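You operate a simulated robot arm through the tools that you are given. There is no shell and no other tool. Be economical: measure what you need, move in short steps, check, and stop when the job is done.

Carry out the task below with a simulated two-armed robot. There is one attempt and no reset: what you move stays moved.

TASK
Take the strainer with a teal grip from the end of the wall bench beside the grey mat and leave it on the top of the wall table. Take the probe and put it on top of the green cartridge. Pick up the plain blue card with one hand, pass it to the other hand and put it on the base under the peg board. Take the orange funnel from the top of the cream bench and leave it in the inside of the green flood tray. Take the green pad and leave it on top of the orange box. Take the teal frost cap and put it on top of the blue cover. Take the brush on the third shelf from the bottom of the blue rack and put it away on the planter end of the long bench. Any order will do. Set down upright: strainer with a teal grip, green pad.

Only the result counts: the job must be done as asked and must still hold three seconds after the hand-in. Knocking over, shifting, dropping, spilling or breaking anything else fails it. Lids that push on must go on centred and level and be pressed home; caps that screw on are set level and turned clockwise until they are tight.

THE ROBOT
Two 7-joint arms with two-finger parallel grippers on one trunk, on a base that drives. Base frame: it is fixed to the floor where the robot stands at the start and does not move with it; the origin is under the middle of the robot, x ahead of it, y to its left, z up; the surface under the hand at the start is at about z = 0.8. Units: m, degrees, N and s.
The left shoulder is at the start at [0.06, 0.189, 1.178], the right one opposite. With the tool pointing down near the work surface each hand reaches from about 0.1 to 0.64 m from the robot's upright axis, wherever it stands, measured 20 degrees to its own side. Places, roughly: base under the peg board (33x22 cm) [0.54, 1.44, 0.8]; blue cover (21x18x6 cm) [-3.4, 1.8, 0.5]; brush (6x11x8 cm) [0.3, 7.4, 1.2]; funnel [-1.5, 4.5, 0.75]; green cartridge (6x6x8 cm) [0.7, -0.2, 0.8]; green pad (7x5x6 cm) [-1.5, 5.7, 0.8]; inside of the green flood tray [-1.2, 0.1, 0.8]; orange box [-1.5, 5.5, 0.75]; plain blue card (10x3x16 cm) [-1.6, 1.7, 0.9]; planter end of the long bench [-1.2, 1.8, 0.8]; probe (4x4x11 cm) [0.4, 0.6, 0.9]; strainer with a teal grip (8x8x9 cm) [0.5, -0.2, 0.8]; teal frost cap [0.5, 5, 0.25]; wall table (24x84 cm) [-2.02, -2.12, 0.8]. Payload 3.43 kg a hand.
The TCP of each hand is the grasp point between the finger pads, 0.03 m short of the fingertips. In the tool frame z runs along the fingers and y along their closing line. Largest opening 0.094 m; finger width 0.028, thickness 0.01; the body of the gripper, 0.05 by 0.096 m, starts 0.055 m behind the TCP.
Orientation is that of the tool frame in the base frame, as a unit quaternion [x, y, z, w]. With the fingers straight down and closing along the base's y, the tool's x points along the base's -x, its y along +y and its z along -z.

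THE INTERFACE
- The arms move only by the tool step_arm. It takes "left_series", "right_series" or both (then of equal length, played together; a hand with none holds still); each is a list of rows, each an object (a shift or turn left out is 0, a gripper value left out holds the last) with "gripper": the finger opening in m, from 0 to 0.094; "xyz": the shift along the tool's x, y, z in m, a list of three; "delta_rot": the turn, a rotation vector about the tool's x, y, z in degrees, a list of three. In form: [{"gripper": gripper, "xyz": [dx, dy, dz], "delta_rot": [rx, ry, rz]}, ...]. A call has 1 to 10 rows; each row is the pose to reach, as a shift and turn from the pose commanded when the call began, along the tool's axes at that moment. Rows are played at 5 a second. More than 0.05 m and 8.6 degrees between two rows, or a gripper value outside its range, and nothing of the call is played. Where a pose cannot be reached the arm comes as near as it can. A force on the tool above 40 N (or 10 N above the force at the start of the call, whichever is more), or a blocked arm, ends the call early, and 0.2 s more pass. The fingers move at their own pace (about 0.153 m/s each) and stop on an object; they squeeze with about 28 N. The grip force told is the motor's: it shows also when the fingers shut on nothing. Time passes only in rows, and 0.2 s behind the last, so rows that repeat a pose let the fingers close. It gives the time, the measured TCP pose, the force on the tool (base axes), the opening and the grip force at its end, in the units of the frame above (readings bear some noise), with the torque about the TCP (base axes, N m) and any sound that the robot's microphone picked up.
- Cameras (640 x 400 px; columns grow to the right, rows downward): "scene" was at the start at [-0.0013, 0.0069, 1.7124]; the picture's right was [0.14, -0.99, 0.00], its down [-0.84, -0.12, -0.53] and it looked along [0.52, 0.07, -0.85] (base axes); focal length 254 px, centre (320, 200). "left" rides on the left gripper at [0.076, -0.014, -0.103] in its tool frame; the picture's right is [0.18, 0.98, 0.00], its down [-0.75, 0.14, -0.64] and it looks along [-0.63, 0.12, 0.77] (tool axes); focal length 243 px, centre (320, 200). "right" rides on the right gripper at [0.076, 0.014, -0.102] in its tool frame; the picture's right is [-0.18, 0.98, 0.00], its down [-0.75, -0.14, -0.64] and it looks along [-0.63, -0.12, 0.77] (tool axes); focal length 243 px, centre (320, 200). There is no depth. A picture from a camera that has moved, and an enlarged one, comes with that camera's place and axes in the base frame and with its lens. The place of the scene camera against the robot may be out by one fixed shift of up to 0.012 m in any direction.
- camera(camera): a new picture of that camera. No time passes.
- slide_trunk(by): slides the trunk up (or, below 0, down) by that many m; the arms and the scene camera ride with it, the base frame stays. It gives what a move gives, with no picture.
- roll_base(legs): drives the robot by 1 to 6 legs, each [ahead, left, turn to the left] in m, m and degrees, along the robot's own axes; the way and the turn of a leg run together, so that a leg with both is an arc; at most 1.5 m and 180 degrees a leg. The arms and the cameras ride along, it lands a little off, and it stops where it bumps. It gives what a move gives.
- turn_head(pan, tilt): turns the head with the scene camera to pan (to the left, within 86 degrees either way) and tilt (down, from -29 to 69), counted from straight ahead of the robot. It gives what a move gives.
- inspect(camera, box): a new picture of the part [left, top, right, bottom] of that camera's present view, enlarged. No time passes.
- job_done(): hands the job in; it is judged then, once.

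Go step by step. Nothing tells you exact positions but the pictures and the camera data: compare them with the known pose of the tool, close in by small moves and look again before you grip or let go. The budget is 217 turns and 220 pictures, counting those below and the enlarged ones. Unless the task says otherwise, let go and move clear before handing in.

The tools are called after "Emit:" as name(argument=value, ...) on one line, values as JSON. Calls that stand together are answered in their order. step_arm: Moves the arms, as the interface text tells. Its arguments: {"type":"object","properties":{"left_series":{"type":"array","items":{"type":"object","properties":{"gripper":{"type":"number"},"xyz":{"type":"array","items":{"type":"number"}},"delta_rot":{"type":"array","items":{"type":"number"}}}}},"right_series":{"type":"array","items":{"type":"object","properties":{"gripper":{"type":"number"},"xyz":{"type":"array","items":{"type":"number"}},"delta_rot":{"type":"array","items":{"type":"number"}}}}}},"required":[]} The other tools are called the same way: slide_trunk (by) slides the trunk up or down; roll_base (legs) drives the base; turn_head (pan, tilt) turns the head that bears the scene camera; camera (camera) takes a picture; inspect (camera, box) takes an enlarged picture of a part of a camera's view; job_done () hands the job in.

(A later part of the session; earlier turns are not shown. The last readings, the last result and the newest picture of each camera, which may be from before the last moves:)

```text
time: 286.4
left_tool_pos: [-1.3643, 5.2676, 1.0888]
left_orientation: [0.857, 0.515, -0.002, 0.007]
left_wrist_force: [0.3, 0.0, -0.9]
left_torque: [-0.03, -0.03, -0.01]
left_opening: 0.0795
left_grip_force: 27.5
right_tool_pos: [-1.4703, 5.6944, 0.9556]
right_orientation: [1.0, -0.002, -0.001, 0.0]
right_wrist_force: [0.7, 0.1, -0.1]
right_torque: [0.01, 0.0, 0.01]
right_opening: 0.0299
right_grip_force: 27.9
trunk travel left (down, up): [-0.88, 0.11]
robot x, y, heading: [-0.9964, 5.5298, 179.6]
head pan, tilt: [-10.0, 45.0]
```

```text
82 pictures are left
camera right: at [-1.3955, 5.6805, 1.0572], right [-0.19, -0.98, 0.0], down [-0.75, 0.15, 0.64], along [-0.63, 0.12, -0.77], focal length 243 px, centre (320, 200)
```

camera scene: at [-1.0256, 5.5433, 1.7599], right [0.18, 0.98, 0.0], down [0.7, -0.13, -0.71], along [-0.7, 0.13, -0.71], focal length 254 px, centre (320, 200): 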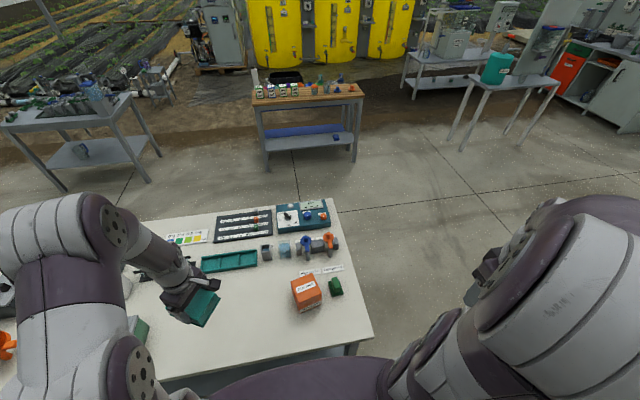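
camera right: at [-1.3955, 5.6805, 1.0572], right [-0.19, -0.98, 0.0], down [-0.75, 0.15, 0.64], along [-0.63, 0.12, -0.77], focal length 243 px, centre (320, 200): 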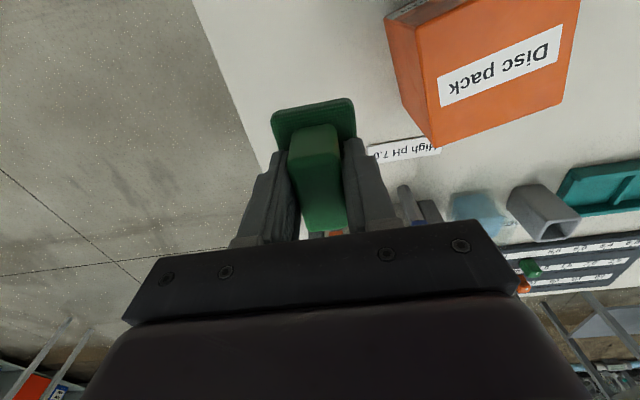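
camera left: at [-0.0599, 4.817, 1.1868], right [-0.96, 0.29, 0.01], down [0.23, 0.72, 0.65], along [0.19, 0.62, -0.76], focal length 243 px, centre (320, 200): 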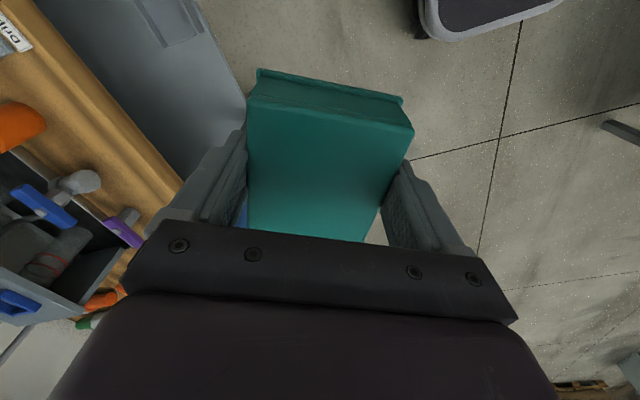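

The pad is held. I move it over the orange box (centre −1.455, 5.572).

Emit:
step_arm(right_series=[{"xyz": [0, 0, -0.03]}, {"xyz": [0.005, 0.04, -0.03]}, {"xyz": [0.01, 0.08, -0.03]}, {"xyz": [0.015, 0.12, -0.03]}, {"xyz": [0.015, 0.122, -0.01]}, {"xyz": [0.015, 0.122, 0.01]}])

Emit:
camera(camera="right")

Emit:
inspect(camera="scene", box=[240, 220, 400, 330])

```text
time: 287.8
left_tool_pos: [-1.3654, 5.2685, 1.0894]
left_orientation: [0.857, 0.515, -0.001, 0.008]
left_wrist_force: [0.0, 0.3, -0.7]
left_torque: [-0.01, -0.01, 0.02]
left_opening: 0.0793
left_grip_force: 27.7
right_tool_pos: [-1.457, 5.5708, 0.9459]
right_orientation: [1.0, -0.003, -0.001, 0.001]
right_wrist_force: [0.3, 0.7, -0.7]
right_torque: [0.0, -0.03, -0.01]
right_opening: 0.0296
right_grip_force: 27.9
trunk travel left (down, up): [-0.88, 0.11]
robot x, y, heading: [-1.001, 5.5308, 179.8]
head pan, tilt: [-10.0, 45.0]
```

```text
81 pictures are left
camera right: at [-1.3815, 5.5577, 1.047], right [-0.19, -0.98, 0.0], down [-0.75, 0.15, 0.64], along [-0.63, 0.12, -0.77], focal length 243 px, centre (320, 200)
```

right: 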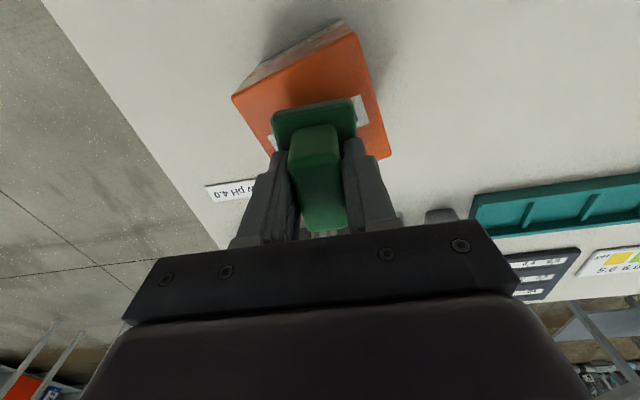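

```text
3.64 times, centred on (320, 275) of scene
camera zoom: at [-1.0282, 5.5435, 1.7599], right [0.18, 0.98, 0.0], down [0.7, -0.13, -0.71], along [-0.7, 0.13, -0.71], focal length 925 px, centre (320, -73)
```

zoom: 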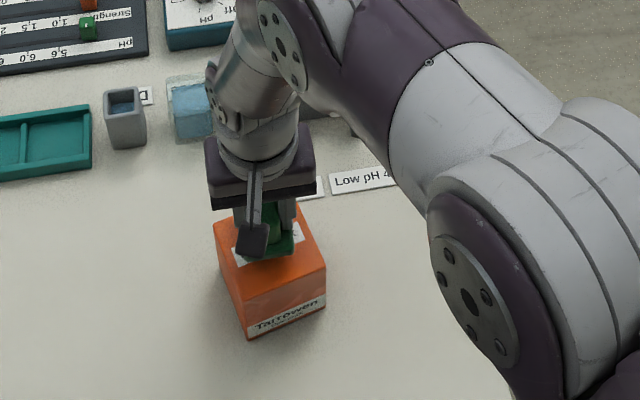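

The pad is right above the box centre. I lower it to contact.

Emit:
step_arm(right_series=[{"xyz": [0, 0, 0.008]}, {"xyz": [0, 0, 0.014]}, {"xyz": [0, 0, 0.018]}, {"xyz": [0, 0, 0.021]}])

```text
time: 288.8
left_tool_pos: [-1.3616, 5.2682, 1.0917]
left_orientation: [0.858, 0.514, -0.002, 0.007]
left_wrist_force: [-0.2, -0.1, -0.7]
left_torque: [0.01, -0.01, 0.03]
left_opening: 0.0797
left_grip_force: 27.8
right_tool_pos: [-1.4566, 5.5719, 0.9267]
right_orientation: [1.0, -0.002, -0.005, 0.001]
right_wrist_force: [-0.3, 2.5, 20.3]
right_torque: [0.04, -0.6, 0.04]
right_opening: 0.0295
right_grip_force: 27.5
trunk travel left (down, up): [-0.88, 0.11]
robot x, y, heading: [-0.994, 5.528, 179.9]
head pan, tilt: [-10.0, 45.0]
```

Contact. I ease off, open and rise.

Emit:
step_arm(right_series=[{"xyz": [0, 0, -0.002]}, {"xyz": [0, 0, -0.002], "gripper": 0.036}, {"xyz": [0, 0, -0.002], "gripper": 0.06}, {"xyz": [0, 0, -0.002]}, {"xyz": [0, 0, -0.03]}, {"xyz": [0, 0, -0.07]}, {"xyz": [0, 0, -0.11]}, {"xyz": [0, 0, -0.15]}, {"xyz": [0, -0.03, -0.17]}])

Emit:
camera(camera="right")

```text
time: 290.8
left_tool_pos: [-1.3644, 5.2702, 1.0901]
left_orientation: [0.858, 0.514, -0.002, 0.007]
left_wrist_force: [-0.3, -0.4, -0.1]
left_torque: [-0.02, -0.03, -0.02]
left_opening: 0.0793
left_grip_force: 28.7
right_tool_pos: [-1.455, 5.6019, 1.0934]
right_orientation: [1.0, -0.003, -0.001, 0.0]
right_wrist_force: [0.2, 0.1, 0.1]
right_torque: [0.0, -0.01, 0.01]
right_opening: 0.0602
right_grip_force: 0.0
trunk travel left (down, up): [-0.88, 0.11]
robot x, y, heading: [-0.999, 5.5315, 180.0]
head pan, tilt: [-10.0, 45.0]
```

```text
79 pictures are left
camera right: at [-1.3802, 5.588, 1.1956], right [-0.19, -0.98, 0.0], down [-0.75, 0.15, 0.64], along [-0.63, 0.12, -0.77], focal length 243 px, centre (320, 200)
```

right: 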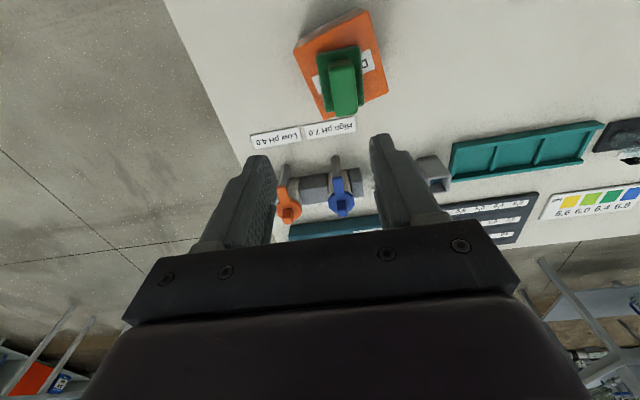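

The pad sits on the box. I back off, strafe south to y ≈ 4.4 and look for the funnel.

Emit:
roll_base(legs=[[-0.3, 0, 0], [0, 1.13, 0], [0.2, 0, 0]])

Emit:
camera(camera="scene")

Emit:
camera(camera="right")

```text
time: 299.4
left_tool_pos: [-1.2751, 4.1531, 1.0906]
left_orientation: [0.861, 0.508, -0.003, 0.007]
left_wrist_force: [-0.6, 0.1, -0.6]
left_torque: [0.02, 0.01, -0.04]
left_opening: 0.0798
left_grip_force: 27.9
right_tool_pos: [-1.3634, 4.4864, 1.0945]
right_orientation: [1.0, -0.009, -0.002, 0.001]
right_wrist_force: [0.3, -0.3, -0.4]
right_torque: [0.0, 0.01, 0.01]
right_opening: 0.0599
right_grip_force: 0.0
trunk travel left (down, up): [-0.88, 0.11]
robot x, y, heading: [-0.9059, 4.4131, 178.9]
head pan, tilt: [-10.0, 45.0]
```

```text
78 pictures are left
camera scene: at [-0.9334, 4.4237, 1.7599], right [0.19, 0.98, 0.0], down [0.69, -0.14, -0.71], along [-0.69, 0.14, -0.71], focal length 254 px, centre (320, 200)
```

scene: 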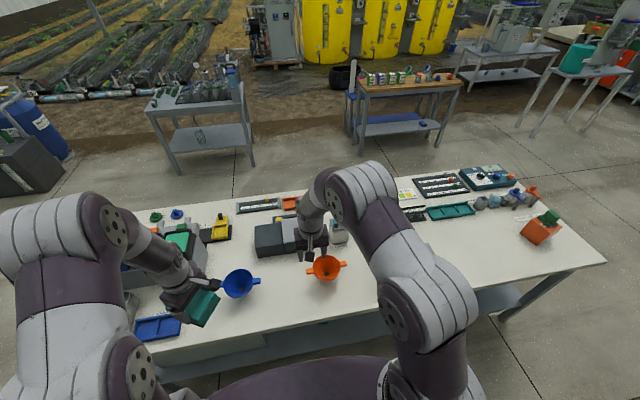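

```text
77 pictures are left
camera right: at [-1.2873, 4.4717, 1.196], right [-0.2, -0.98, 0.0], down [-0.75, 0.16, 0.65], along [-0.63, 0.13, -0.76], focal length 243 px, centre (320, 200)
```

right: 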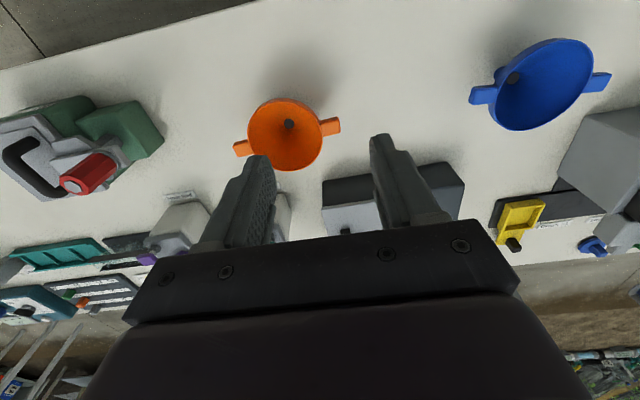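

Emit:
inspect(camera="right", box=[220, 80, 360, 185])

Emit:
inspect(camera="scene", box=[270, 225, 390, 300])

```text
3.81 times, centred on (290, 132) of right
camera zoom: at [-1.2873, 4.4717, 1.196], right [-0.2, -0.98, 0.0], down [-0.75, 0.16, 0.65], along [-0.63, 0.13, -0.76], focal length 924 px, centre (434, 457)
```

zoom: 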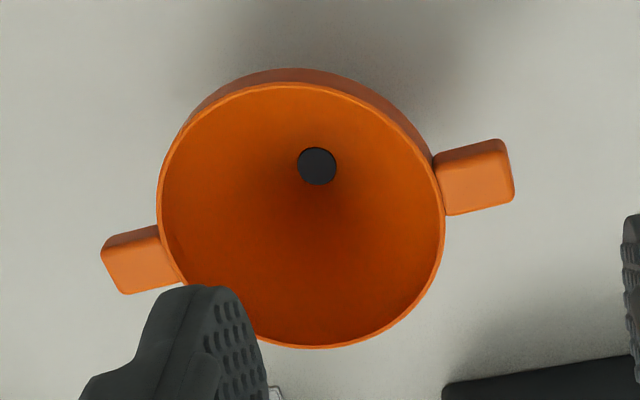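

```text
5.33 times, centred on (330, 262) of scene
camera zoom: at [-0.9334, 4.4237, 1.7599], right [0.19, 0.98, 0.0], down [0.69, -0.14, -0.71], along [-0.69, 0.14, -0.71], focal length 1357 px, centre (267, -133)
```

zoom: 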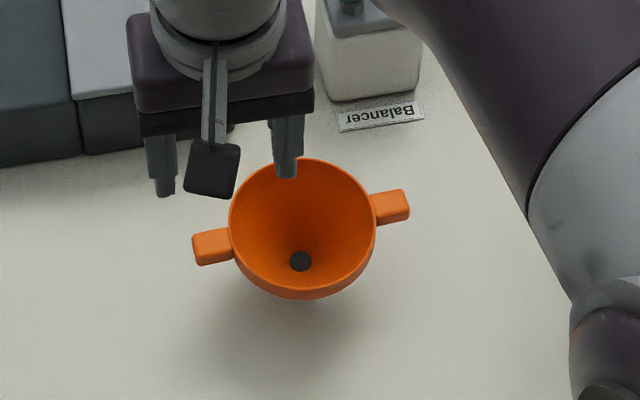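

The funnel stands upright with two tabs along y at rim height: the +y tab at (−1.434, 4.618, 0.873). I'll grip that tab with the right hand yawed 90°.

Emit:
step_arm(right_series=[{"xyz": [-0.007, -0.013, 0], "delta_rot": [0, 0, -8.5]}, {"xyz": [-0.014, -0.026, 0], "delta_rot": [0, 0, -17]}, {"xyz": [-0.021, -0.039, 0], "delta_rot": [0, 0, -25.5]}, {"xyz": [-0.028, -0.052, 0], "delta_rot": [0, 0, -34]}, {"xyz": [-0.035, -0.065, 0], "delta_rot": [0, 0, -42.5]}, {"xyz": [-0.042, -0.078, 0.01], "delta_rot": [0, 0, -51]}, {"xyz": [-0.05, -0.091, 0.03], "delta_rot": [0, 0, -59.5]}, {"xyz": [-0.058, -0.104, 0.05], "delta_rot": [0, 0, -68]}, {"xyz": [-0.066, -0.117, 0.07], "delta_rot": [0, 0, -76.5]}, {"xyz": [-0.0735, -0.1305, 0.09], "delta_rot": [0, 0, -85]}])

Emit:
step_arm(right_series=[{"delta_rot": [0, 0, -4], "gripper": 0.05}, {"xyz": [0, 0, 0.03], "delta_rot": [0, 0, -4]}])

Emit:
camera(camera="right")

```text
time: 301.6
left_tool_pos: [-1.2771, 4.1522, 1.0899]
left_orientation: [0.861, 0.509, -0.001, 0.008]
left_wrist_force: [-0.6, 0.4, -1.3]
left_torque: [0.04, -0.02, 0.02]
left_opening: 0.0794
left_grip_force: 27.7
right_tool_pos: [-1.4369, 4.6183, 1.0047]
right_orientation: [0.742, 0.67, -0.001, 0.0]
right_wrist_force: [-0.5, 0.4, -0.5]
right_torque: [-0.03, -0.02, -0.02]
right_opening: 0.0602
right_grip_force: 0.1
trunk travel left (down, up): [-0.88, 0.11]
robot x, y, heading: [-0.9057, 4.415, 178.8]
head pan, tilt: [-10.0, 45.0]
```

```text
time: 302.2
left_tool_pos: [-1.2776, 4.1538, 1.0885]
left_orientation: [0.861, 0.509, -0.001, 0.008]
left_wrist_force: [-0.5, -0.1, -0.9]
left_torque: [0.02, -0.01, 0.0]
left_opening: 0.0796
left_grip_force: 27.9
right_tool_pos: [-1.4372, 4.6179, 0.9747]
right_orientation: [0.72, 0.694, -0.002, -0.001]
right_wrist_force: [-0.6, 0.3, -0.5]
right_torque: [-0.01, -0.01, 0.04]
right_opening: 0.05
right_grip_force: 0.1
trunk travel left (down, up): [-0.88, 0.11]
robot x, y, heading: [-0.9057, 4.4101, 178.8]
head pan, tilt: [-10.0, 45.0]
```

```text
74 pictures are left
camera right: at [-1.4211, 4.6942, 1.0758], right [0.98, -0.22, 0.0], down [-0.17, -0.75, 0.64], along [-0.14, -0.63, -0.77], focal length 243 px, centre (320, 200)
```

right: 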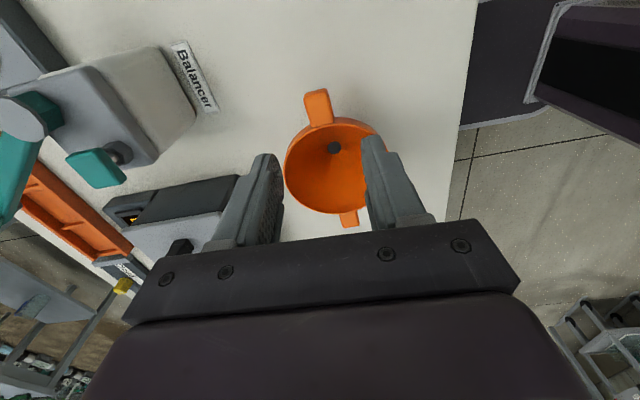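

The tab is at (−1.438, 4.626). I align 5°, shift 8 mm outward and descend to z 0.872.

Emit:
step_arm(right_series=[{"xyz": [0.008, 0.0, 0.02], "delta_rot": [0, 0, -5]}, {"xyz": [0.009, 0.0, 0.05], "delta_rot": [0, 0, -5]}, {"xyz": [0.009, 0.0, 0.08], "delta_rot": [0, 0, -5]}, {"xyz": [0.009, 0.0, 0.1], "delta_rot": [0, 0, -5]}])

Emit:
camera(camera="right")

```text
time: 303.2
left_tool_pos: [-1.2762, 4.1536, 1.0889]
left_orientation: [0.861, 0.509, -0.002, 0.007]
left_wrist_force: [-0.9, 0.4, -0.7]
left_torque: [0.02, -0.02, -0.01]
left_opening: 0.0797
left_grip_force: 28.0
right_tool_pos: [-1.4367, 4.6262, 0.873]
right_orientation: [0.688, 0.725, -0.002, -0.001]
right_wrist_force: [-0.4, 0.7, -1.0]
right_torque: [0.0, 0.05, -0.01]
right_opening: 0.0502
right_grip_force: 0.0
trunk travel left (down, up): [-0.88, 0.11]
robot x, y, heading: [-0.9049, 4.4143, 179.0]
head pan, tilt: [-10.0, 45.0]
```

```text
73 pictures are left
camera right: at [-1.4268, 4.7038, 0.9751], right [0.99, -0.13, 0.0], down [-0.1, -0.76, 0.64], along [-0.09, -0.64, -0.77], focal length 243 px, centre (320, 200)
```

right: 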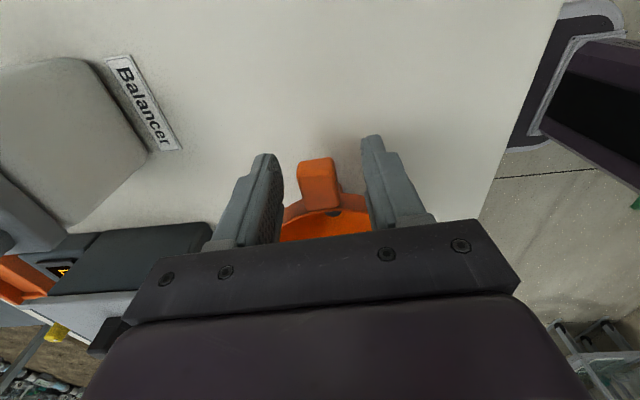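

The tab sits right between the pads. I close and lift slowly.

Emit:
step_arm(right_series=[{"gripper": 0.0}, {"gripper": 0.0}, {"gripper": 0.0}, {"xyz": [0, 0, -0.006]}, {"xyz": [0, 0, -0.015]}, {"xyz": [0, 0, -0.03]}, {"xyz": [0, 0, -0.05]}, {"xyz": [0, 0, -0.07]}, {"xyz": [0, 0, -0.09]}, {"xyz": [0, 0, -0.11]}])

Emit:
camera(camera="right")

Emit:
camera(camera="scene")

```text
time: 305.4
left_tool_pos: [-1.2772, 4.1518, 1.0903]
left_orientation: [0.86, 0.509, -0.001, 0.007]
left_wrist_force: [-0.9, 0.9, -1.4]
left_torque: [-0.03, -0.02, 0.02]
left_opening: 0.0794
left_grip_force: 28.0
right_tool_pos: [-1.4353, 4.6274, 0.9837]
right_orientation: [0.688, 0.726, 0.0, 0.0]
right_wrist_force: [0.2, -0.3, -0.8]
right_torque: [0.04, 0.01, 0.01]
right_opening: 0.021
right_grip_force: 27.3
trunk travel left (down, up): [-0.88, 0.11]
robot x, y, heading: [-0.9075, 4.4125, 178.9]
head pan, tilt: [-10.0, 45.0]
```

```text
72 pictures are left
camera right: at [-1.4254, 4.7051, 1.0851], right [0.99, -0.13, 0.0], down [-0.1, -0.76, 0.64], along [-0.09, -0.64, -0.77], focal length 243 px, centre (320, 200)
```

right: 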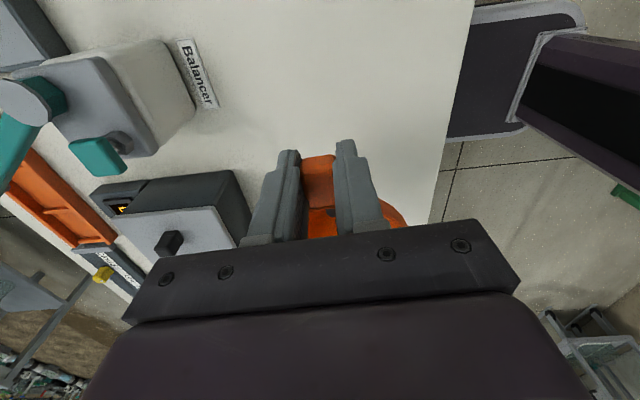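

```text
71 pictures are left
camera scene: at [-0.9355, 4.4236, 1.7598], right [0.19, 0.98, 0.0], down [0.69, -0.14, -0.71], along [-0.69, 0.14, -0.71], focal length 254 px, centre (320, 200)
```

scene: 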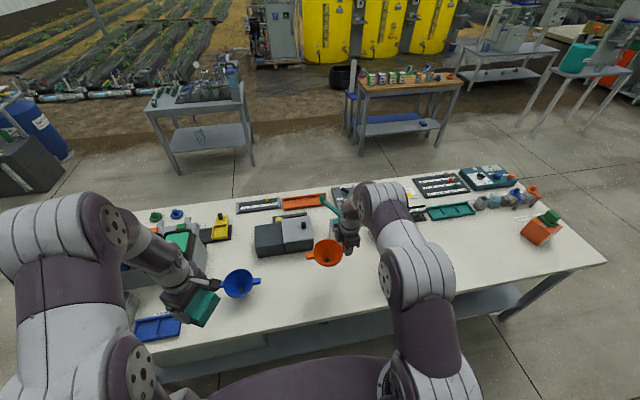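

The funnel is held level. I raise it, draw it in, raise the trunk, and back off toward the east aisle.

Emit:
step_arm(right_series=[{"xyz": [0, 0.01, -0.03]}, {"xyz": [0, 0.03, -0.05]}, {"xyz": [0, 0.05, -0.07]}, {"xyz": [0, 0.07, -0.09]}, {"xyz": [0, 0.09, -0.1]}, {"xyz": [0, 0.11, -0.1]}])

Emit:
slide_trunk(by=0.08)

Emit:
roll_base(legs=[[-0.42, 0, 1], [0, 1.5, 0], [0, 1.3, 0]])

Emit:
turn_head(pan=45, tilt=30)

Emit:
camera(camera="scene")

```text
time: 306.8
left_tool_pos: [-1.2764, 4.1529, 1.09]
left_orientation: [0.86, 0.51, -0.002, 0.007]
left_wrist_force: [0.2, -0.4, -0.8]
left_torque: [0.01, -0.01, 0.01]
left_opening: 0.0795
left_grip_force: 27.5
right_tool_pos: [-1.3244, 4.6325, 1.0822]
right_orientation: [0.689, 0.725, -0.002, -0.001]
right_wrist_force: [0.5, -0.6, -1.2]
right_torque: [0.04, -0.01, 0.0]
right_opening: 0.021
right_grip_force: 28.2
trunk travel left (down, up): [-0.88, 0.11]
robot x, y, heading: [-0.9094, 4.4117, 179.1]
head pan, tilt: [-10.0, 45.0]
```

```text
time: 308.0
left_tool_pos: [-1.2751, 4.1535, 1.1693]
left_orientation: [0.861, 0.509, -0.001, 0.007]
left_wrist_force: [0.0, -0.7, -0.9]
left_torque: [-0.01, 0.02, -0.01]
left_opening: 0.0795
left_grip_force: 28.2
right_tool_pos: [-1.3251, 4.6331, 1.1627]
right_orientation: [0.688, 0.725, -0.002, -0.001]
right_wrist_force: [0.3, -0.5, -1.1]
right_torque: [0.02, -0.03, -0.01]
right_opening: 0.021
right_grip_force: 28.0
trunk travel left (down, up): [-0.96, 0.03]
robot x, y, heading: [-0.9031, 4.4122, 178.9]
head pan, tilt: [-10.0, 45.0]
```

```text
time: 323.5
left_tool_pos: [-0.8455, 1.3649, 1.1706]
left_orientation: [0.85, 0.526, -0.002, 0.008]
left_wrist_force: [-0.1, -0.2, -0.6]
left_torque: [0.01, 0.01, -0.04]
left_opening: 0.0795
left_grip_force: 27.7
right_tool_pos: [-0.9154, 1.8422, 1.1618]
right_orientation: [0.673, 0.74, -0.002, -0.001]
right_wrist_force: [0.3, -0.2, -0.6]
right_torque: [0.04, 0.02, 0.01]
right_opening: 0.021
right_grip_force: 27.8
trunk travel left (down, up): [-0.96, 0.03]
robot x, y, heading: [-0.4854, 1.6394, -178.5]
head pan, tilt: [-10.0, 45.0]
```

```text
time: 324.8
left_tool_pos: [-0.8462, 1.3632, 1.1699]
left_orientation: [0.85, 0.527, -0.002, 0.008]
left_wrist_force: [-0.1, -1.1, -1.1]
left_torque: [-0.01, -0.01, 0.01]
left_opening: 0.0794
left_grip_force: 28.5
right_tool_pos: [-0.9162, 1.8421, 1.1618]
right_orientation: [0.673, 0.74, -0.001, -0.001]
right_wrist_force: [-0.3, 0.0, -0.5]
right_torque: [0.06, -0.02, -0.03]
right_opening: 0.0212
right_grip_force: 27.6
trunk travel left (down, up): [-0.96, 0.03]
robot x, y, heading: [-0.4867, 1.6397, -178.3]
head pan, tilt: [45.0, 30.0]
```

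```text
70 pictures are left
camera scene: at [-0.4992, 1.5721, 1.8624], right [-0.72, 0.69, 0.0], down [0.35, 0.36, -0.87], along [-0.6, -0.63, -0.5], focal length 254 px, centre (320, 200)
```

scene: 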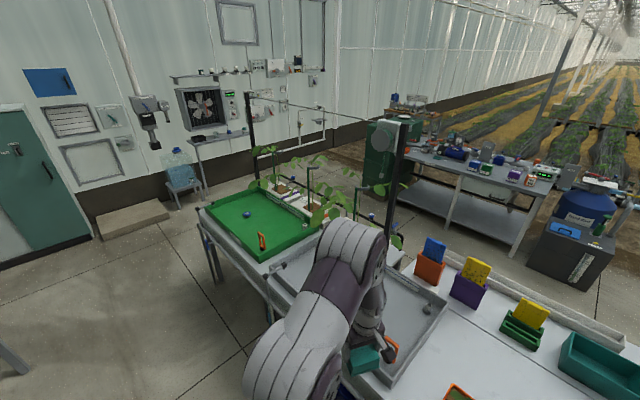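

The flood tray spans x −1.42…−1.0, y −0.2…0.53, with free space near (−1.15, 0.2). I strafe south to y ≈ 0.07.

Emit:
roll_base(legs=[[0, 1.5, -1.5], [0, 0.07, 0]])

Emit:
turn_head(pan=-10, tilt=48)

Emit:
camera(camera="scene")

```text
time: 332.8
left_tool_pos: [-0.8044, -0.1969, 1.1713]
left_orientation: [0.849, 0.529, -0.003, 0.009]
left_wrist_force: [0.1, -0.5, -0.6]
left_torque: [-0.02, -0.04, 0.03]
left_opening: 0.0795
left_grip_force: 28.2
right_tool_pos: [-0.8763, 0.2804, 1.1619]
right_orientation: [0.672, 0.741, -0.003, 0.002]
right_wrist_force: [-0.9, 0.3, 0.7]
right_torque: [0.02, 0.02, -0.02]
right_opening: 0.0211
right_grip_force: 28.1
trunk travel left (down, up): [-0.96, 0.03]
robot x, y, heading: [-0.4452, 0.0738, -178.6]
head pan, tilt: [45.0, 30.0]
```

```text
time: 334.0
left_tool_pos: [-0.8046, -0.2026, 1.1697]
left_orientation: [0.849, 0.528, -0.002, 0.007]
left_wrist_force: [0.6, -0.3, -0.6]
left_torque: [0.01, 0.0, 0.0]
left_opening: 0.0795
left_grip_force: 28.1
right_tool_pos: [-0.8748, 0.2744, 1.162]
right_orientation: [0.672, 0.741, -0.002, -0.001]
right_wrist_force: [0.7, -0.1, -0.2]
right_torque: [0.04, 0.02, 0.01]
right_opening: 0.0207
right_grip_force: 28.0
trunk travel left (down, up): [-0.96, 0.03]
robot x, y, heading: [-0.4493, 0.0741, -178.4]
head pan, tilt: [-10.0, 48.0]
```

```text
69 pictures are left
camera scene: at [-0.4744, 0.0847, 1.8357], right [0.15, 0.99, 0.0], down [0.74, -0.11, -0.67], along [-0.66, 0.1, -0.74], focal length 254 px, centre (320, 200)
```

scene: 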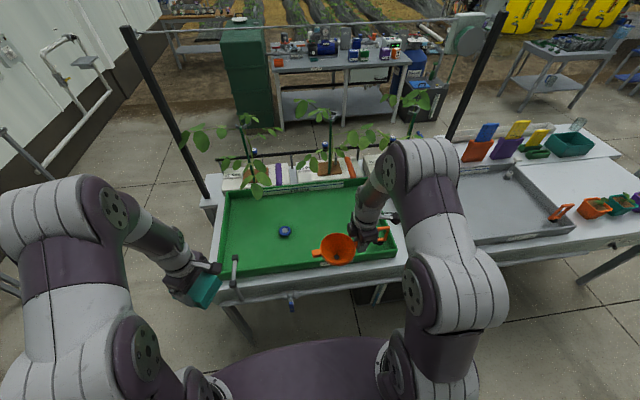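

I drive ahead 0.27 m so the funnel is over the tray, then look.

Emit:
roll_base(legs=[[0.27, 0, -1.4]])

Emit:
step_arm(right_series=[{"xyz": [0, 0, 0.03]}, {"xyz": [0, 0, 0.07]}, {"xyz": [0, 0, 0.11]}, {"xyz": [0, 0, 0.15]}, {"xyz": [0, 0, 0.19]}])

Emit:
camera(camera="scene")

Emit:
camera(camera="right")

```text
time: 336.0
left_tool_pos: [-1.0858, -0.1998, 1.1699]
left_orientation: [0.854, 0.52, -0.002, 0.006]
left_wrist_force: [0.5, 0.5, -0.4]
left_torque: [-0.02, 0.0, -0.02]
left_opening: 0.0795
left_grip_force: 28.5
right_tool_pos: [-1.147, 0.2794, 1.164]
right_orientation: [0.68, 0.733, -0.001, -0.001]
right_wrist_force: [-0.1, 0.5, -0.3]
right_torque: [0.06, 0.0, -0.01]
right_opening: 0.021
right_grip_force: 27.5
trunk travel left (down, up): [-0.96, 0.03]
robot x, y, heading: [-0.7267, 0.0651, -179.4]
head pan, tilt: [-10.0, 48.0]
```

```text
time: 337.2
left_tool_pos: [-1.0883, -0.1994, 1.1687]
left_orientation: [0.855, 0.519, -0.001, 0.008]
left_wrist_force: [-0.8, 0.1, -0.6]
left_torque: [-0.02, 0.0, 0.02]
left_opening: 0.0793
left_grip_force: 28.1
right_tool_pos: [-1.1481, 0.2777, 0.9703]
right_orientation: [0.68, 0.733, -0.003, -0.001]
right_wrist_force: [-0.1, 0.3, -1.1]
right_torque: [0.07, 0.02, 0.03]
right_opening: 0.0207
right_grip_force: 28.1
trunk travel left (down, up): [-0.96, 0.03]
robot x, y, heading: [-0.7212, 0.0666, -179.8]
head pan, tilt: [-10.0, 48.0]
```

```text
68 pictures are left
camera scene: at [-0.7525, 0.0794, 1.8357], right [0.17, 0.99, 0.0], down [0.73, -0.13, -0.67], along [-0.66, 0.11, -0.74], focal length 254 px, centre (320, 200)
```

scene: 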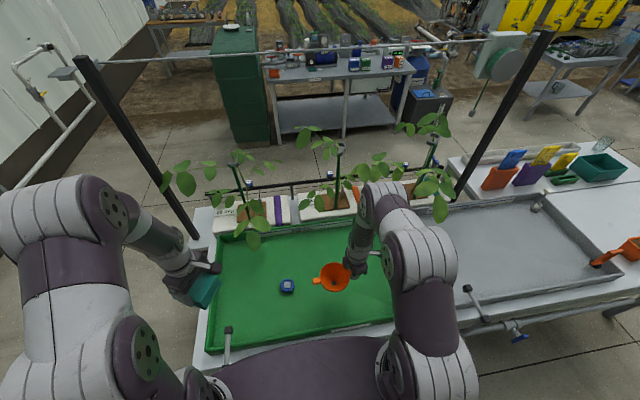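

```text
67 pictures are left
camera right: at [-1.139, 0.355, 1.0727], right [0.99, -0.11, 0.0], down [-0.08, -0.76, 0.64], along [-0.07, -0.64, -0.77], focal length 243 px, centre (320, 200)
```

right: 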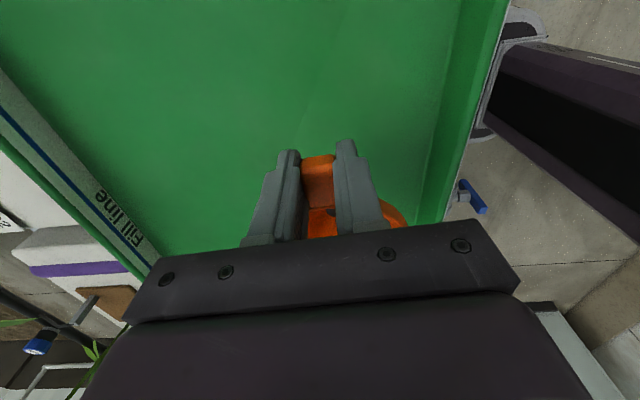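

Emit:
step_arm(right_series=[{"xyz": [0, 0, 0.025]}, {"xyz": [0, 0, 0.05]}, {"xyz": [0, 0, 0.065]}, {"xyz": [0, 0, 0.072]}, {"xyz": [0, 0, 0.079]}, {"xyz": [0, 0, 0.086]}, {"xyz": [0, 0, 0.092]}])

Emit:
inspect(camera="scene", box=[260, 220, 420, 340])

```text
time: 338.8
left_tool_pos: [-1.0849, -0.1993, 1.1724]
left_orientation: [0.855, 0.518, -0.002, 0.006]
left_wrist_force: [1.1, 0.6, -1.1]
left_torque: [-0.03, 0.01, -0.01]
left_opening: 0.0794
left_grip_force: 28.3
right_tool_pos: [-1.1496, 0.2781, 0.8823]
right_orientation: [0.68, 0.733, -0.003, -0.003]
right_wrist_force: [-1.2, 3.8, 17.3]
right_torque: [-0.76, -0.03, -0.03]
right_opening: 0.0211
right_grip_force: 27.8
trunk travel left (down, up): [-0.96, 0.03]
robot x, y, heading: [-0.7237, 0.0703, -179.9]
head pan, tilt: [-10.0, 48.0]
```

```text
3.33 times, centred on (340, 280) of scene
camera zoom: at [-0.7475, 0.0792, 1.8361], right [0.17, 0.99, 0.0], down [0.73, -0.13, -0.67], along [-0.66, 0.11, -0.74], focal length 848 px, centre (253, -67)
```

zoom: 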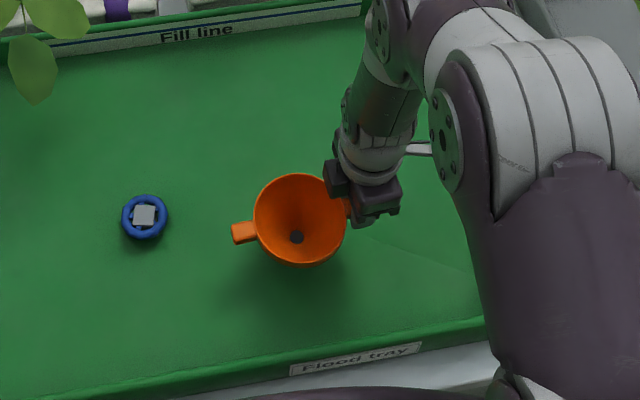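

Contact with the tray floor. I ease off 2 mm, open and rise.

Emit:
step_arm(right_series=[{"xyz": [0, 0, -0.002]}, {"xyz": [0, 0, -0.002], "gripper": 0.03}, {"xyz": [0, 0, -0.002], "gripper": 0.05}, {"xyz": [0, 0, -0.002]}, {"xyz": [0, 0, -0.03]}, {"xyz": [0, 0, -0.07]}, {"xyz": [0, 0, -0.11]}, {"xyz": [0, 0, -0.15]}, {"xyz": [0, 0, -0.19]}, {"xyz": [0, 0, -0.23]}])

Emit:
inspect(camera="scene", box=[260, 220, 420, 340])

```text
time: 341.0
left_tool_pos: [-1.0864, -0.2005, 1.1699]
left_orientation: [0.855, 0.518, -0.001, 0.007]
left_wrist_force: [-0.3, 0.8, -0.6]
left_torque: [0.0, -0.01, 0.04]
left_opening: 0.0797
left_grip_force: 27.7
right_tool_pos: [-1.1496, 0.2787, 1.1128]
right_orientation: [0.68, 0.734, -0.002, -0.001]
right_wrist_force: [0.7, -0.7, -0.1]
right_torque: [-0.01, -0.02, 0.02]
right_opening: 0.0499
right_grip_force: 0.0
trunk travel left (down, up): [-0.96, 0.03]
robot x, y, heading: [-0.7218, 0.0644, -179.8]
head pan, tilt: [-10.0, 48.0]
```

```text
3.33 times, centred on (340, 280) of scene
camera zoom: at [-0.7501, 0.0785, 1.8356], right [0.17, 0.99, 0.0], down [0.73, -0.12, -0.67], along [-0.66, 0.11, -0.74], focal length 848 px, centre (253, -67)
```

zoom: 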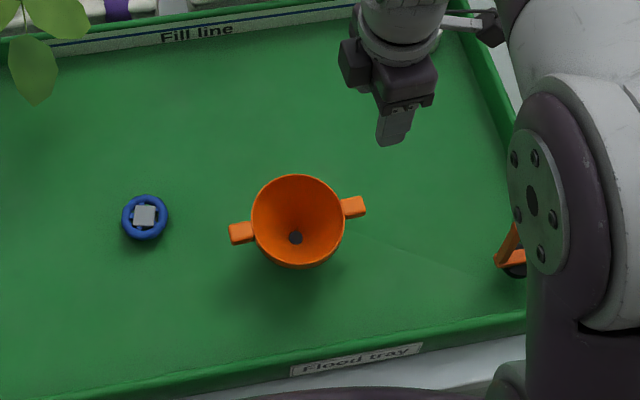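

The funnel stands in the flood tray. Now I take the cap round the north end to the blue cover in the west corridor.

Emit:
roll_base(legs=[[-0.27, 0, 0], [0, -1.5, 0], [0, -1.35, 0], [1.5, 0, 0], [0.5, 0, 0]])

Emit:
turn_head(pan=40, tilt=35)

Emit:
camera(camera="scene")

```text
time: 366.0
left_tool_pos: [-2.9073, 2.5443, 1.1702]
left_orientation: [0.841, 0.54, -0.002, 0.008]
left_wrist_force: [-0.6, 0.3, -0.8]
left_torque: [0.0, -0.01, 0.02]
left_opening: 0.0794
left_grip_force: 27.8
right_tool_pos: [-2.9952, 3.0184, 1.112]
right_orientation: [0.66, 0.751, -0.002, -0.001]
right_wrist_force: [-0.2, -0.2, 0.0]
right_torque: [-0.01, -0.01, 0.03]
right_opening: 0.0499
right_grip_force: 0.1
trunk travel left (down, up): [-0.96, 0.03]
robot x, y, heading: [-2.5594, 2.8316, -176.8]
head pan, tilt: [-10.0, 48.0]
```

```text
time: 367.1
left_tool_pos: [-2.908, 2.5438, 1.1691]
left_orientation: [0.841, 0.54, -0.001, 0.007]
left_wrist_force: [0.6, -1.1, 0.0]
left_torque: [0.0, 0.01, 0.02]
left_opening: 0.0794
left_grip_force: 28.1
right_tool_pos: [-2.995, 3.0186, 1.1117]
right_orientation: [0.661, 0.751, -0.001, -0.001]
right_wrist_force: [-0.3, 0.3, -0.1]
right_torque: [-0.01, -0.02, -0.03]
right_opening: 0.0501
right_grip_force: 0.1
trunk travel left (down, up): [-0.96, 0.03]
robot x, y, heading: [-2.5563, 2.828, -176.8]
head pan, tilt: [40.0, 35.0]
```

```text
64 pictures are left
camera scene: at [-2.5723, 2.7706, 1.8546], right [-0.68, 0.73, 0.0], down [0.42, 0.39, -0.82], along [-0.6, -0.56, -0.57], focal length 254 px, centre (320, 200)
```

scene: 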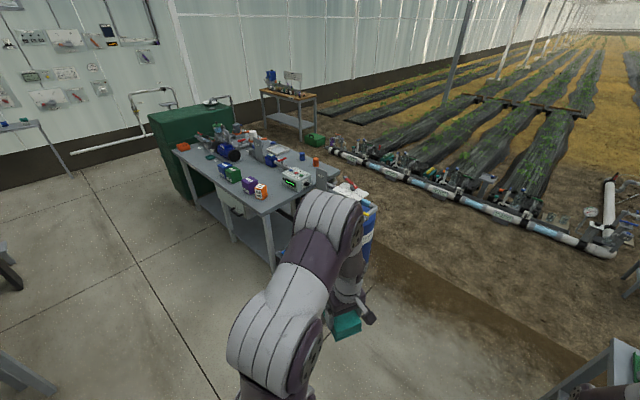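

Emit:
roll_base(legs=[[0, 0.93, -3]])

Emit:
turn_head(pan=-5, tilt=45)

Emit:
camera(camera="scene")

```text
time: 372.0
left_tool_pos: [-2.8976, 1.6387, 1.1705]
left_orientation: [0.857, 0.516, -0.001, 0.007]
left_wrist_force: [1.0, -0.3, -1.3]
left_torque: [0.01, -0.01, -0.04]
left_opening: 0.0795
left_grip_force: 27.9
right_tool_pos: [-2.9585, 2.1171, 1.1117]
right_orientation: [0.682, 0.731, -0.002, 0.0]
right_wrist_force: [-0.2, -0.3, 0.2]
right_torque: [-0.03, 0.01, 0.02]
right_opening: 0.0498
right_grip_force: 0.0
trunk travel left (down, up): [-0.96, 0.03]
robot x, y, heading: [-2.5328, 1.9044, 179.8]
head pan, tilt: [40.0, 35.0]
```

```text
time: 373.1
left_tool_pos: [-2.8984, 1.638, 1.1696]
left_orientation: [0.856, 0.516, -0.002, 0.006]
left_wrist_force: [0.0, -0.5, -0.3]
left_torque: [-0.02, -0.04, -0.03]
left_opening: 0.0797
left_grip_force: 28.0
right_tool_pos: [-2.959, 2.1168, 1.1106]
right_orientation: [0.682, 0.731, -0.002, -0.001]
right_wrist_force: [0.5, 0.5, 1.1]
right_torque: [-0.01, -0.05, 0.0]
right_opening: 0.05
right_grip_force: 0.0
trunk travel left (down, up): [-0.96, 0.03]
robot x, y, heading: [-2.5329, 1.9085, 180.2]
head pan, tilt: [-5.0, 45.0]
```

```text
63 pictures are left
camera scene: at [-2.5634, 1.9079, 1.8399], right [0.09, 1.0, 0.0], down [0.7, -0.06, -0.71], along [-0.7, 0.06, -0.71], focal length 254 px, centre (320, 200)
```

scene: 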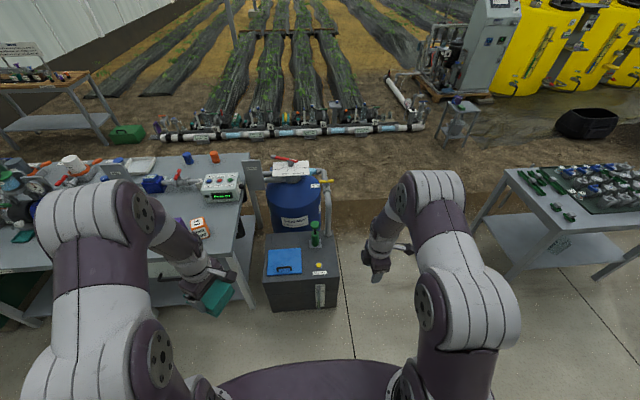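

Emit:
inspect(camera="scene", box=[245, 215, 365, 315])

```text
4.00 times, centred on (305, 265) of scene
camera zoom: at [-2.5634, 1.9079, 1.8399], right [0.09, 1.0, 0.0], down [0.7, -0.06, -0.71], along [-0.7, 0.06, -0.71], focal length 1018 px, centre (380, -60)
```

zoom: 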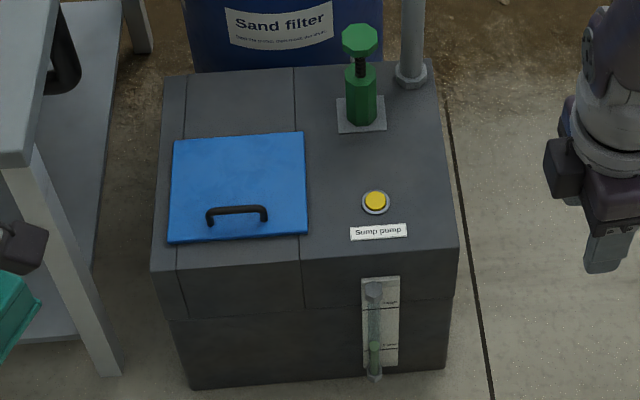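

The blue cover plate spans x −3.478…−3.30, y 1.665…1.866 (z ≈ 0.5) with its handle near the front. I align the cap (10 cm side along y) and drive closer.

Emit:
step_arm(left_series=[{"delta_rot": [0, 0, -7]}, {"delta_rot": [0, 0, -14]}, {"delta_rot": [0, 0, -21]}, {"delta_rot": [0, 0, -28]}])

Emit:
roll_base(legs=[[0.33, -0.05, 0]])

Emit:
slide_trunk(by=-0.25)

Emit:
camera(camera="scene")

Emit:
camera(camera="left")

```text
time: 374.1
left_tool_pos: [-2.8984, 1.6387, 1.1687]
left_orientation: [0.705, 0.709, -0.003, 0.007]
left_wrist_force: [-0.8, 0.4, -0.7]
left_torque: [0.02, -0.01, 0.0]
left_opening: 0.0795
left_grip_force: 27.9
right_tool_pos: [-2.9578, 2.1171, 1.1117]
right_orientation: [0.682, 0.731, -0.001, -0.001]
right_wrist_force: [-0.9, 0.4, 0.1]
right_torque: [0.02, 0.0, 0.03]
right_opening: 0.0499
right_grip_force: 0.0
trunk travel left (down, up): [-0.96, 0.03]
robot x, y, heading: [-2.5352, 1.9042, 180.1]
head pan, tilt: [-5.0, 45.0]
```

```text
time: 376.3
left_tool_pos: [-3.2289, 1.6884, 1.1692]
left_orientation: [0.706, 0.709, -0.004, 0.007]
left_wrist_force: [-0.6, 0.7, -0.9]
left_torque: [0.02, 0.02, 0.01]
left_opening: 0.0794
left_grip_force: 28.0
right_tool_pos: [-3.2881, 2.1678, 1.1117]
right_orientation: [0.682, 0.731, -0.001, -0.001]
right_wrist_force: [0.4, 0.1, 0.7]
right_torque: [0.01, 0.01, 0.04]
right_opening: 0.0499
right_grip_force: 0.1
trunk travel left (down, up): [-0.96, 0.03]
robot x, y, heading: [-2.8678, 1.9527, -179.6]
head pan, tilt: [-5.0, 45.0]
```

```text
time: 378.9
left_tool_pos: [-3.2287, 1.6883, 0.9202]
left_orientation: [0.706, 0.709, -0.003, 0.007]
left_wrist_force: [1.1, -0.6, -1.1]
left_torque: [-0.01, 0.01, 0.0]
left_opening: 0.0796
left_grip_force: 28.3
right_tool_pos: [-3.2905, 2.1682, 0.8612]
right_orientation: [0.682, 0.731, -0.001, -0.001]
right_wrist_force: [0.0, 0.5, 0.3]
right_torque: [0.01, 0.02, 0.01]
right_opening: 0.05
right_grip_force: 0.0
trunk travel left (down, up): [-0.71, 0.28]
robot x, y, heading: [-2.8645, 1.9542, -180.2]
head pan, tilt: [-5.0, 45.0]
```

```text
61 pictures are left
camera scene: at [-2.895, 1.9584, 1.5899], right [0.09, 1.0, 0.0], down [0.7, -0.06, -0.71], along [-0.7, 0.06, -0.71], focal length 254 px, centre (320, 200)
```

scene: 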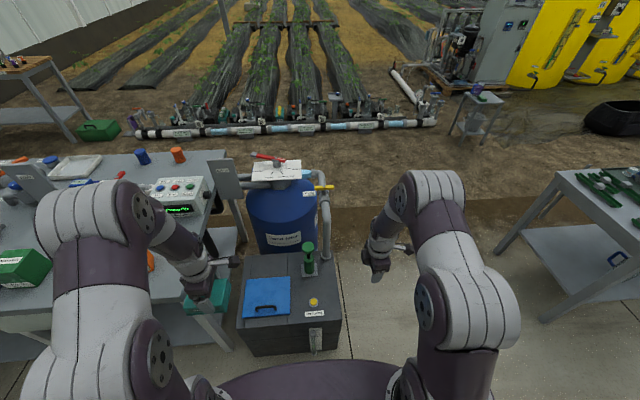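

```text
60 pictures are left
camera left: at [-3.2446, 1.7657, 1.0215], right [0.98, 0.19, 0.0], down [0.14, -0.74, 0.65], along [0.12, -0.64, -0.76], focal length 243 px, centre (320, 200)
```

left: 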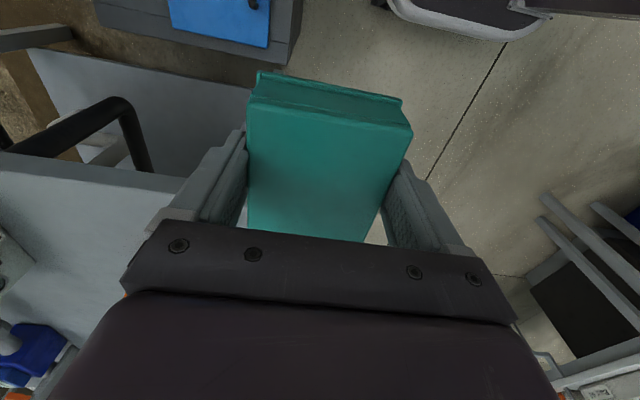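

I move the cap over the free back part of the cover at (−3.418, 1.765).

Emit:
step_arm(left_series=[{"xyz": [0.04, 0, 0]}, {"xyz": [0.077, 0, 0]}, {"xyz": [0.077, -0.045, 0]}, {"xyz": [0.077, -0.09, 0]}, {"xyz": [0.077, -0.135, 0]}, {"xyz": [0.077, -0.18, 0.02]}, {"xyz": [0.077, -0.19, 0.06]}, {"xyz": [0.077, -0.19, 0.1]}, {"xyz": [0.077, -0.19, 0.14]}])

Emit:
camera(camera="scene")

Emit:
camera(camera="left")

```text
time: 380.9
left_tool_pos: [-3.4206, 1.7614, 0.7778]
left_orientation: [0.706, 0.708, -0.003, 0.007]
left_wrist_force: [-0.3, -0.5, -1.0]
left_torque: [0.03, 0.01, 0.02]
left_opening: 0.0794
left_grip_force: 28.6
right_tool_pos: [-3.2913, 2.1679, 0.8613]
right_orientation: [0.682, 0.731, 0.0, -0.001]
right_wrist_force: [-0.8, -0.7, 0.0]
right_torque: [0.03, -0.02, -0.04]
right_opening: 0.0498
right_grip_force: 0.1
trunk travel left (down, up): [-0.71, 0.28]
robot x, y, heading: [-2.8631, 1.9534, -180.0]
head pan, tilt: [-5.0, 45.0]
```

```text
59 pictures are left
camera scene: at [-2.8964, 1.958, 1.5899], right [0.09, 1.0, 0.0], down [0.71, -0.06, -0.71], along [-0.7, 0.06, -0.71], focal length 254 px, centre (320, 200)
```

scene: 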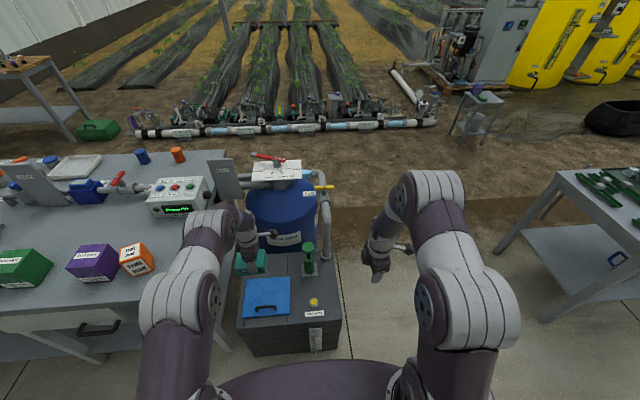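

```text
58 pictures are left
camera left: at [-3.4362, 1.8392, 0.8788], right [0.98, 0.19, 0.0], down [0.14, -0.74, 0.65], along [0.12, -0.64, -0.76], focal length 243 px, centre (320, 200)
```

left: 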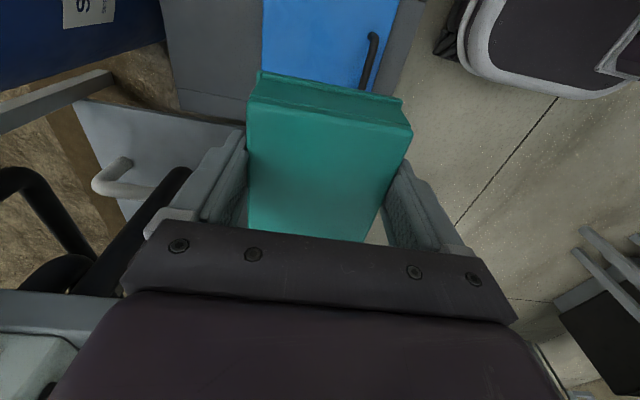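

The cover is at x −3.505…−3.325 with the handle at about −3.355. I shift 1.6 cm deeper and lower to about 6 cm above.

Emit:
step_arm(left_series=[{"xyz": [0.002, -0.016, 0.03]}, {"xyz": [0.002, -0.016, 0.07]}, {"xyz": [0.002, -0.016, 0.11]}, {"xyz": [0.002, -0.016, 0.15]}, {"xyz": [0.002, -0.016, 0.19]}, {"xyz": [0.002, -0.016, 0.21]}])

Emit:
camera(camera="left")

Emit:
inspect(camera="scene", box=[200, 210, 350, 350])

```text
time: 382.3
left_tool_pos: [-3.4252, 1.7609, 0.6063]
left_orientation: [0.706, 0.708, -0.014, -0.004]
left_wrist_force: [-0.9, 0.2, -0.2]
left_torque: [-0.01, -0.03, 0.03]
left_opening: 0.0796
left_grip_force: 28.0
left hand out of reach, approached as far as the arm can: row 5, 6
right_tool_pos: [-3.2905, 2.1679, 0.863]
right_orientation: [0.682, 0.732, 0.0, -0.001]
right_wrist_force: [0.1, 0.5, -0.3]
right_torque: [0.03, -0.03, 0.0]
right_opening: 0.05
right_grip_force: 0.1
trunk travel left (down, up): [-0.71, 0.28]
robot x, y, heading: [-2.8643, 1.9576, -180.0]
head pan, tilt: [-5.0, 45.0]
```

```text
57 pictures are left
camera left: at [-3.4378, 1.838, 0.7091], right [0.98, 0.19, -0.03], down [0.16, -0.74, 0.65], along [0.1, -0.64, -0.76], focal length 243 px, centre (320, 200)
```

left: 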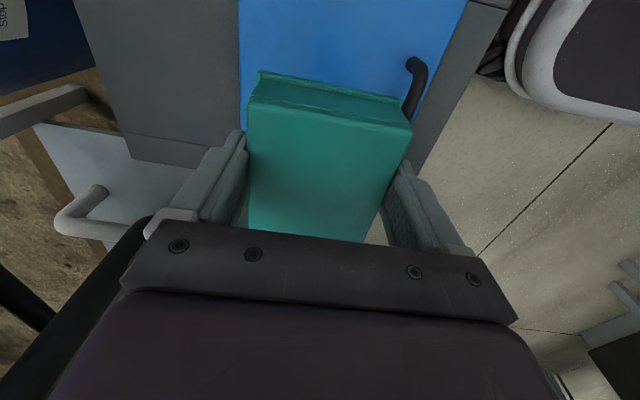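

```text
2.86 times, centred on (275, 280) of scene
camera zoom: at [-2.8956, 1.9584, 1.5899], right [0.09, 1.0, 0.0], down [0.7, -0.06, -0.71], along [-0.7, 0.06, -0.71], focal length 727 px, centre (449, -29)
```

zoom: 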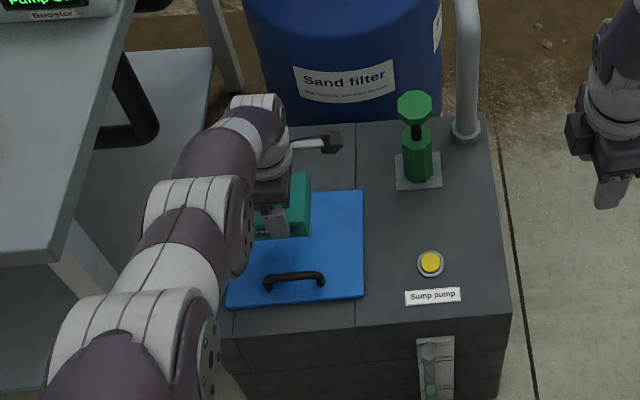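

The arm ran out of downward reach; I lower the trunk 5 cm and nudge the base ahead 1.5 cm to stay clear of the handle.

Emit:
roll_base(legs=[[0.018, 0, 0]])

Emit:
slide_trunk(by=-0.05)

Emit:
camera(camera="left")

```text
time: 383.1
left_tool_pos: [-3.4426, 1.7594, 0.6063]
left_orientation: [0.706, 0.708, -0.013, -0.003]
left_wrist_force: [-0.3, 0.2, 0.7]
left_torque: [0.01, -0.06, 0.01]
left_opening: 0.0794
left_grip_force: 27.9
right_tool_pos: [-3.3066, 2.1679, 0.8631]
right_orientation: [0.682, 0.732, -0.001, -0.001]
right_wrist_force: [0.2, 0.1, 0.2]
right_torque: [-0.02, -0.03, 0.0]
right_opening: 0.0499
right_grip_force: 0.0
trunk travel left (down, up): [-0.71, 0.28]
robot x, y, heading: [-2.881, 1.9553, -180.1]
head pan, tilt: [-5.0, 45.0]
```

```text
time: 384.0
left_tool_pos: [-3.445, 1.7602, 0.558]
left_orientation: [0.706, 0.708, -0.014, -0.005]
left_wrist_force: [0.1, 0.0, -0.7]
left_torque: [0.02, 0.01, 0.02]
left_opening: 0.0795
left_grip_force: 27.9
right_tool_pos: [-3.3067, 2.1682, 0.8125]
right_orientation: [0.681, 0.732, 0.0, -0.001]
right_wrist_force: [-1.0, 0.1, 0.1]
right_torque: [-0.03, -0.01, -0.01]
right_opening: 0.0498
right_grip_force: 0.0
trunk travel left (down, up): [-0.66, 0.33]
robot x, y, heading: [-2.8824, 1.9528, -180.0]
head pan, tilt: [-5.0, 45.0]
```

```text
55 pictures are left
camera left: at [-3.4562, 1.8378, 0.6607], right [0.98, 0.19, -0.03], down [0.16, -0.74, 0.65], along [0.1, -0.64, -0.76], focal length 243 px, centre (320, 200)
```

left: 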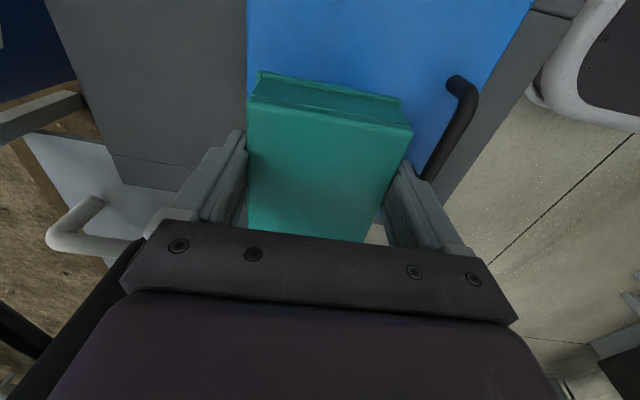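

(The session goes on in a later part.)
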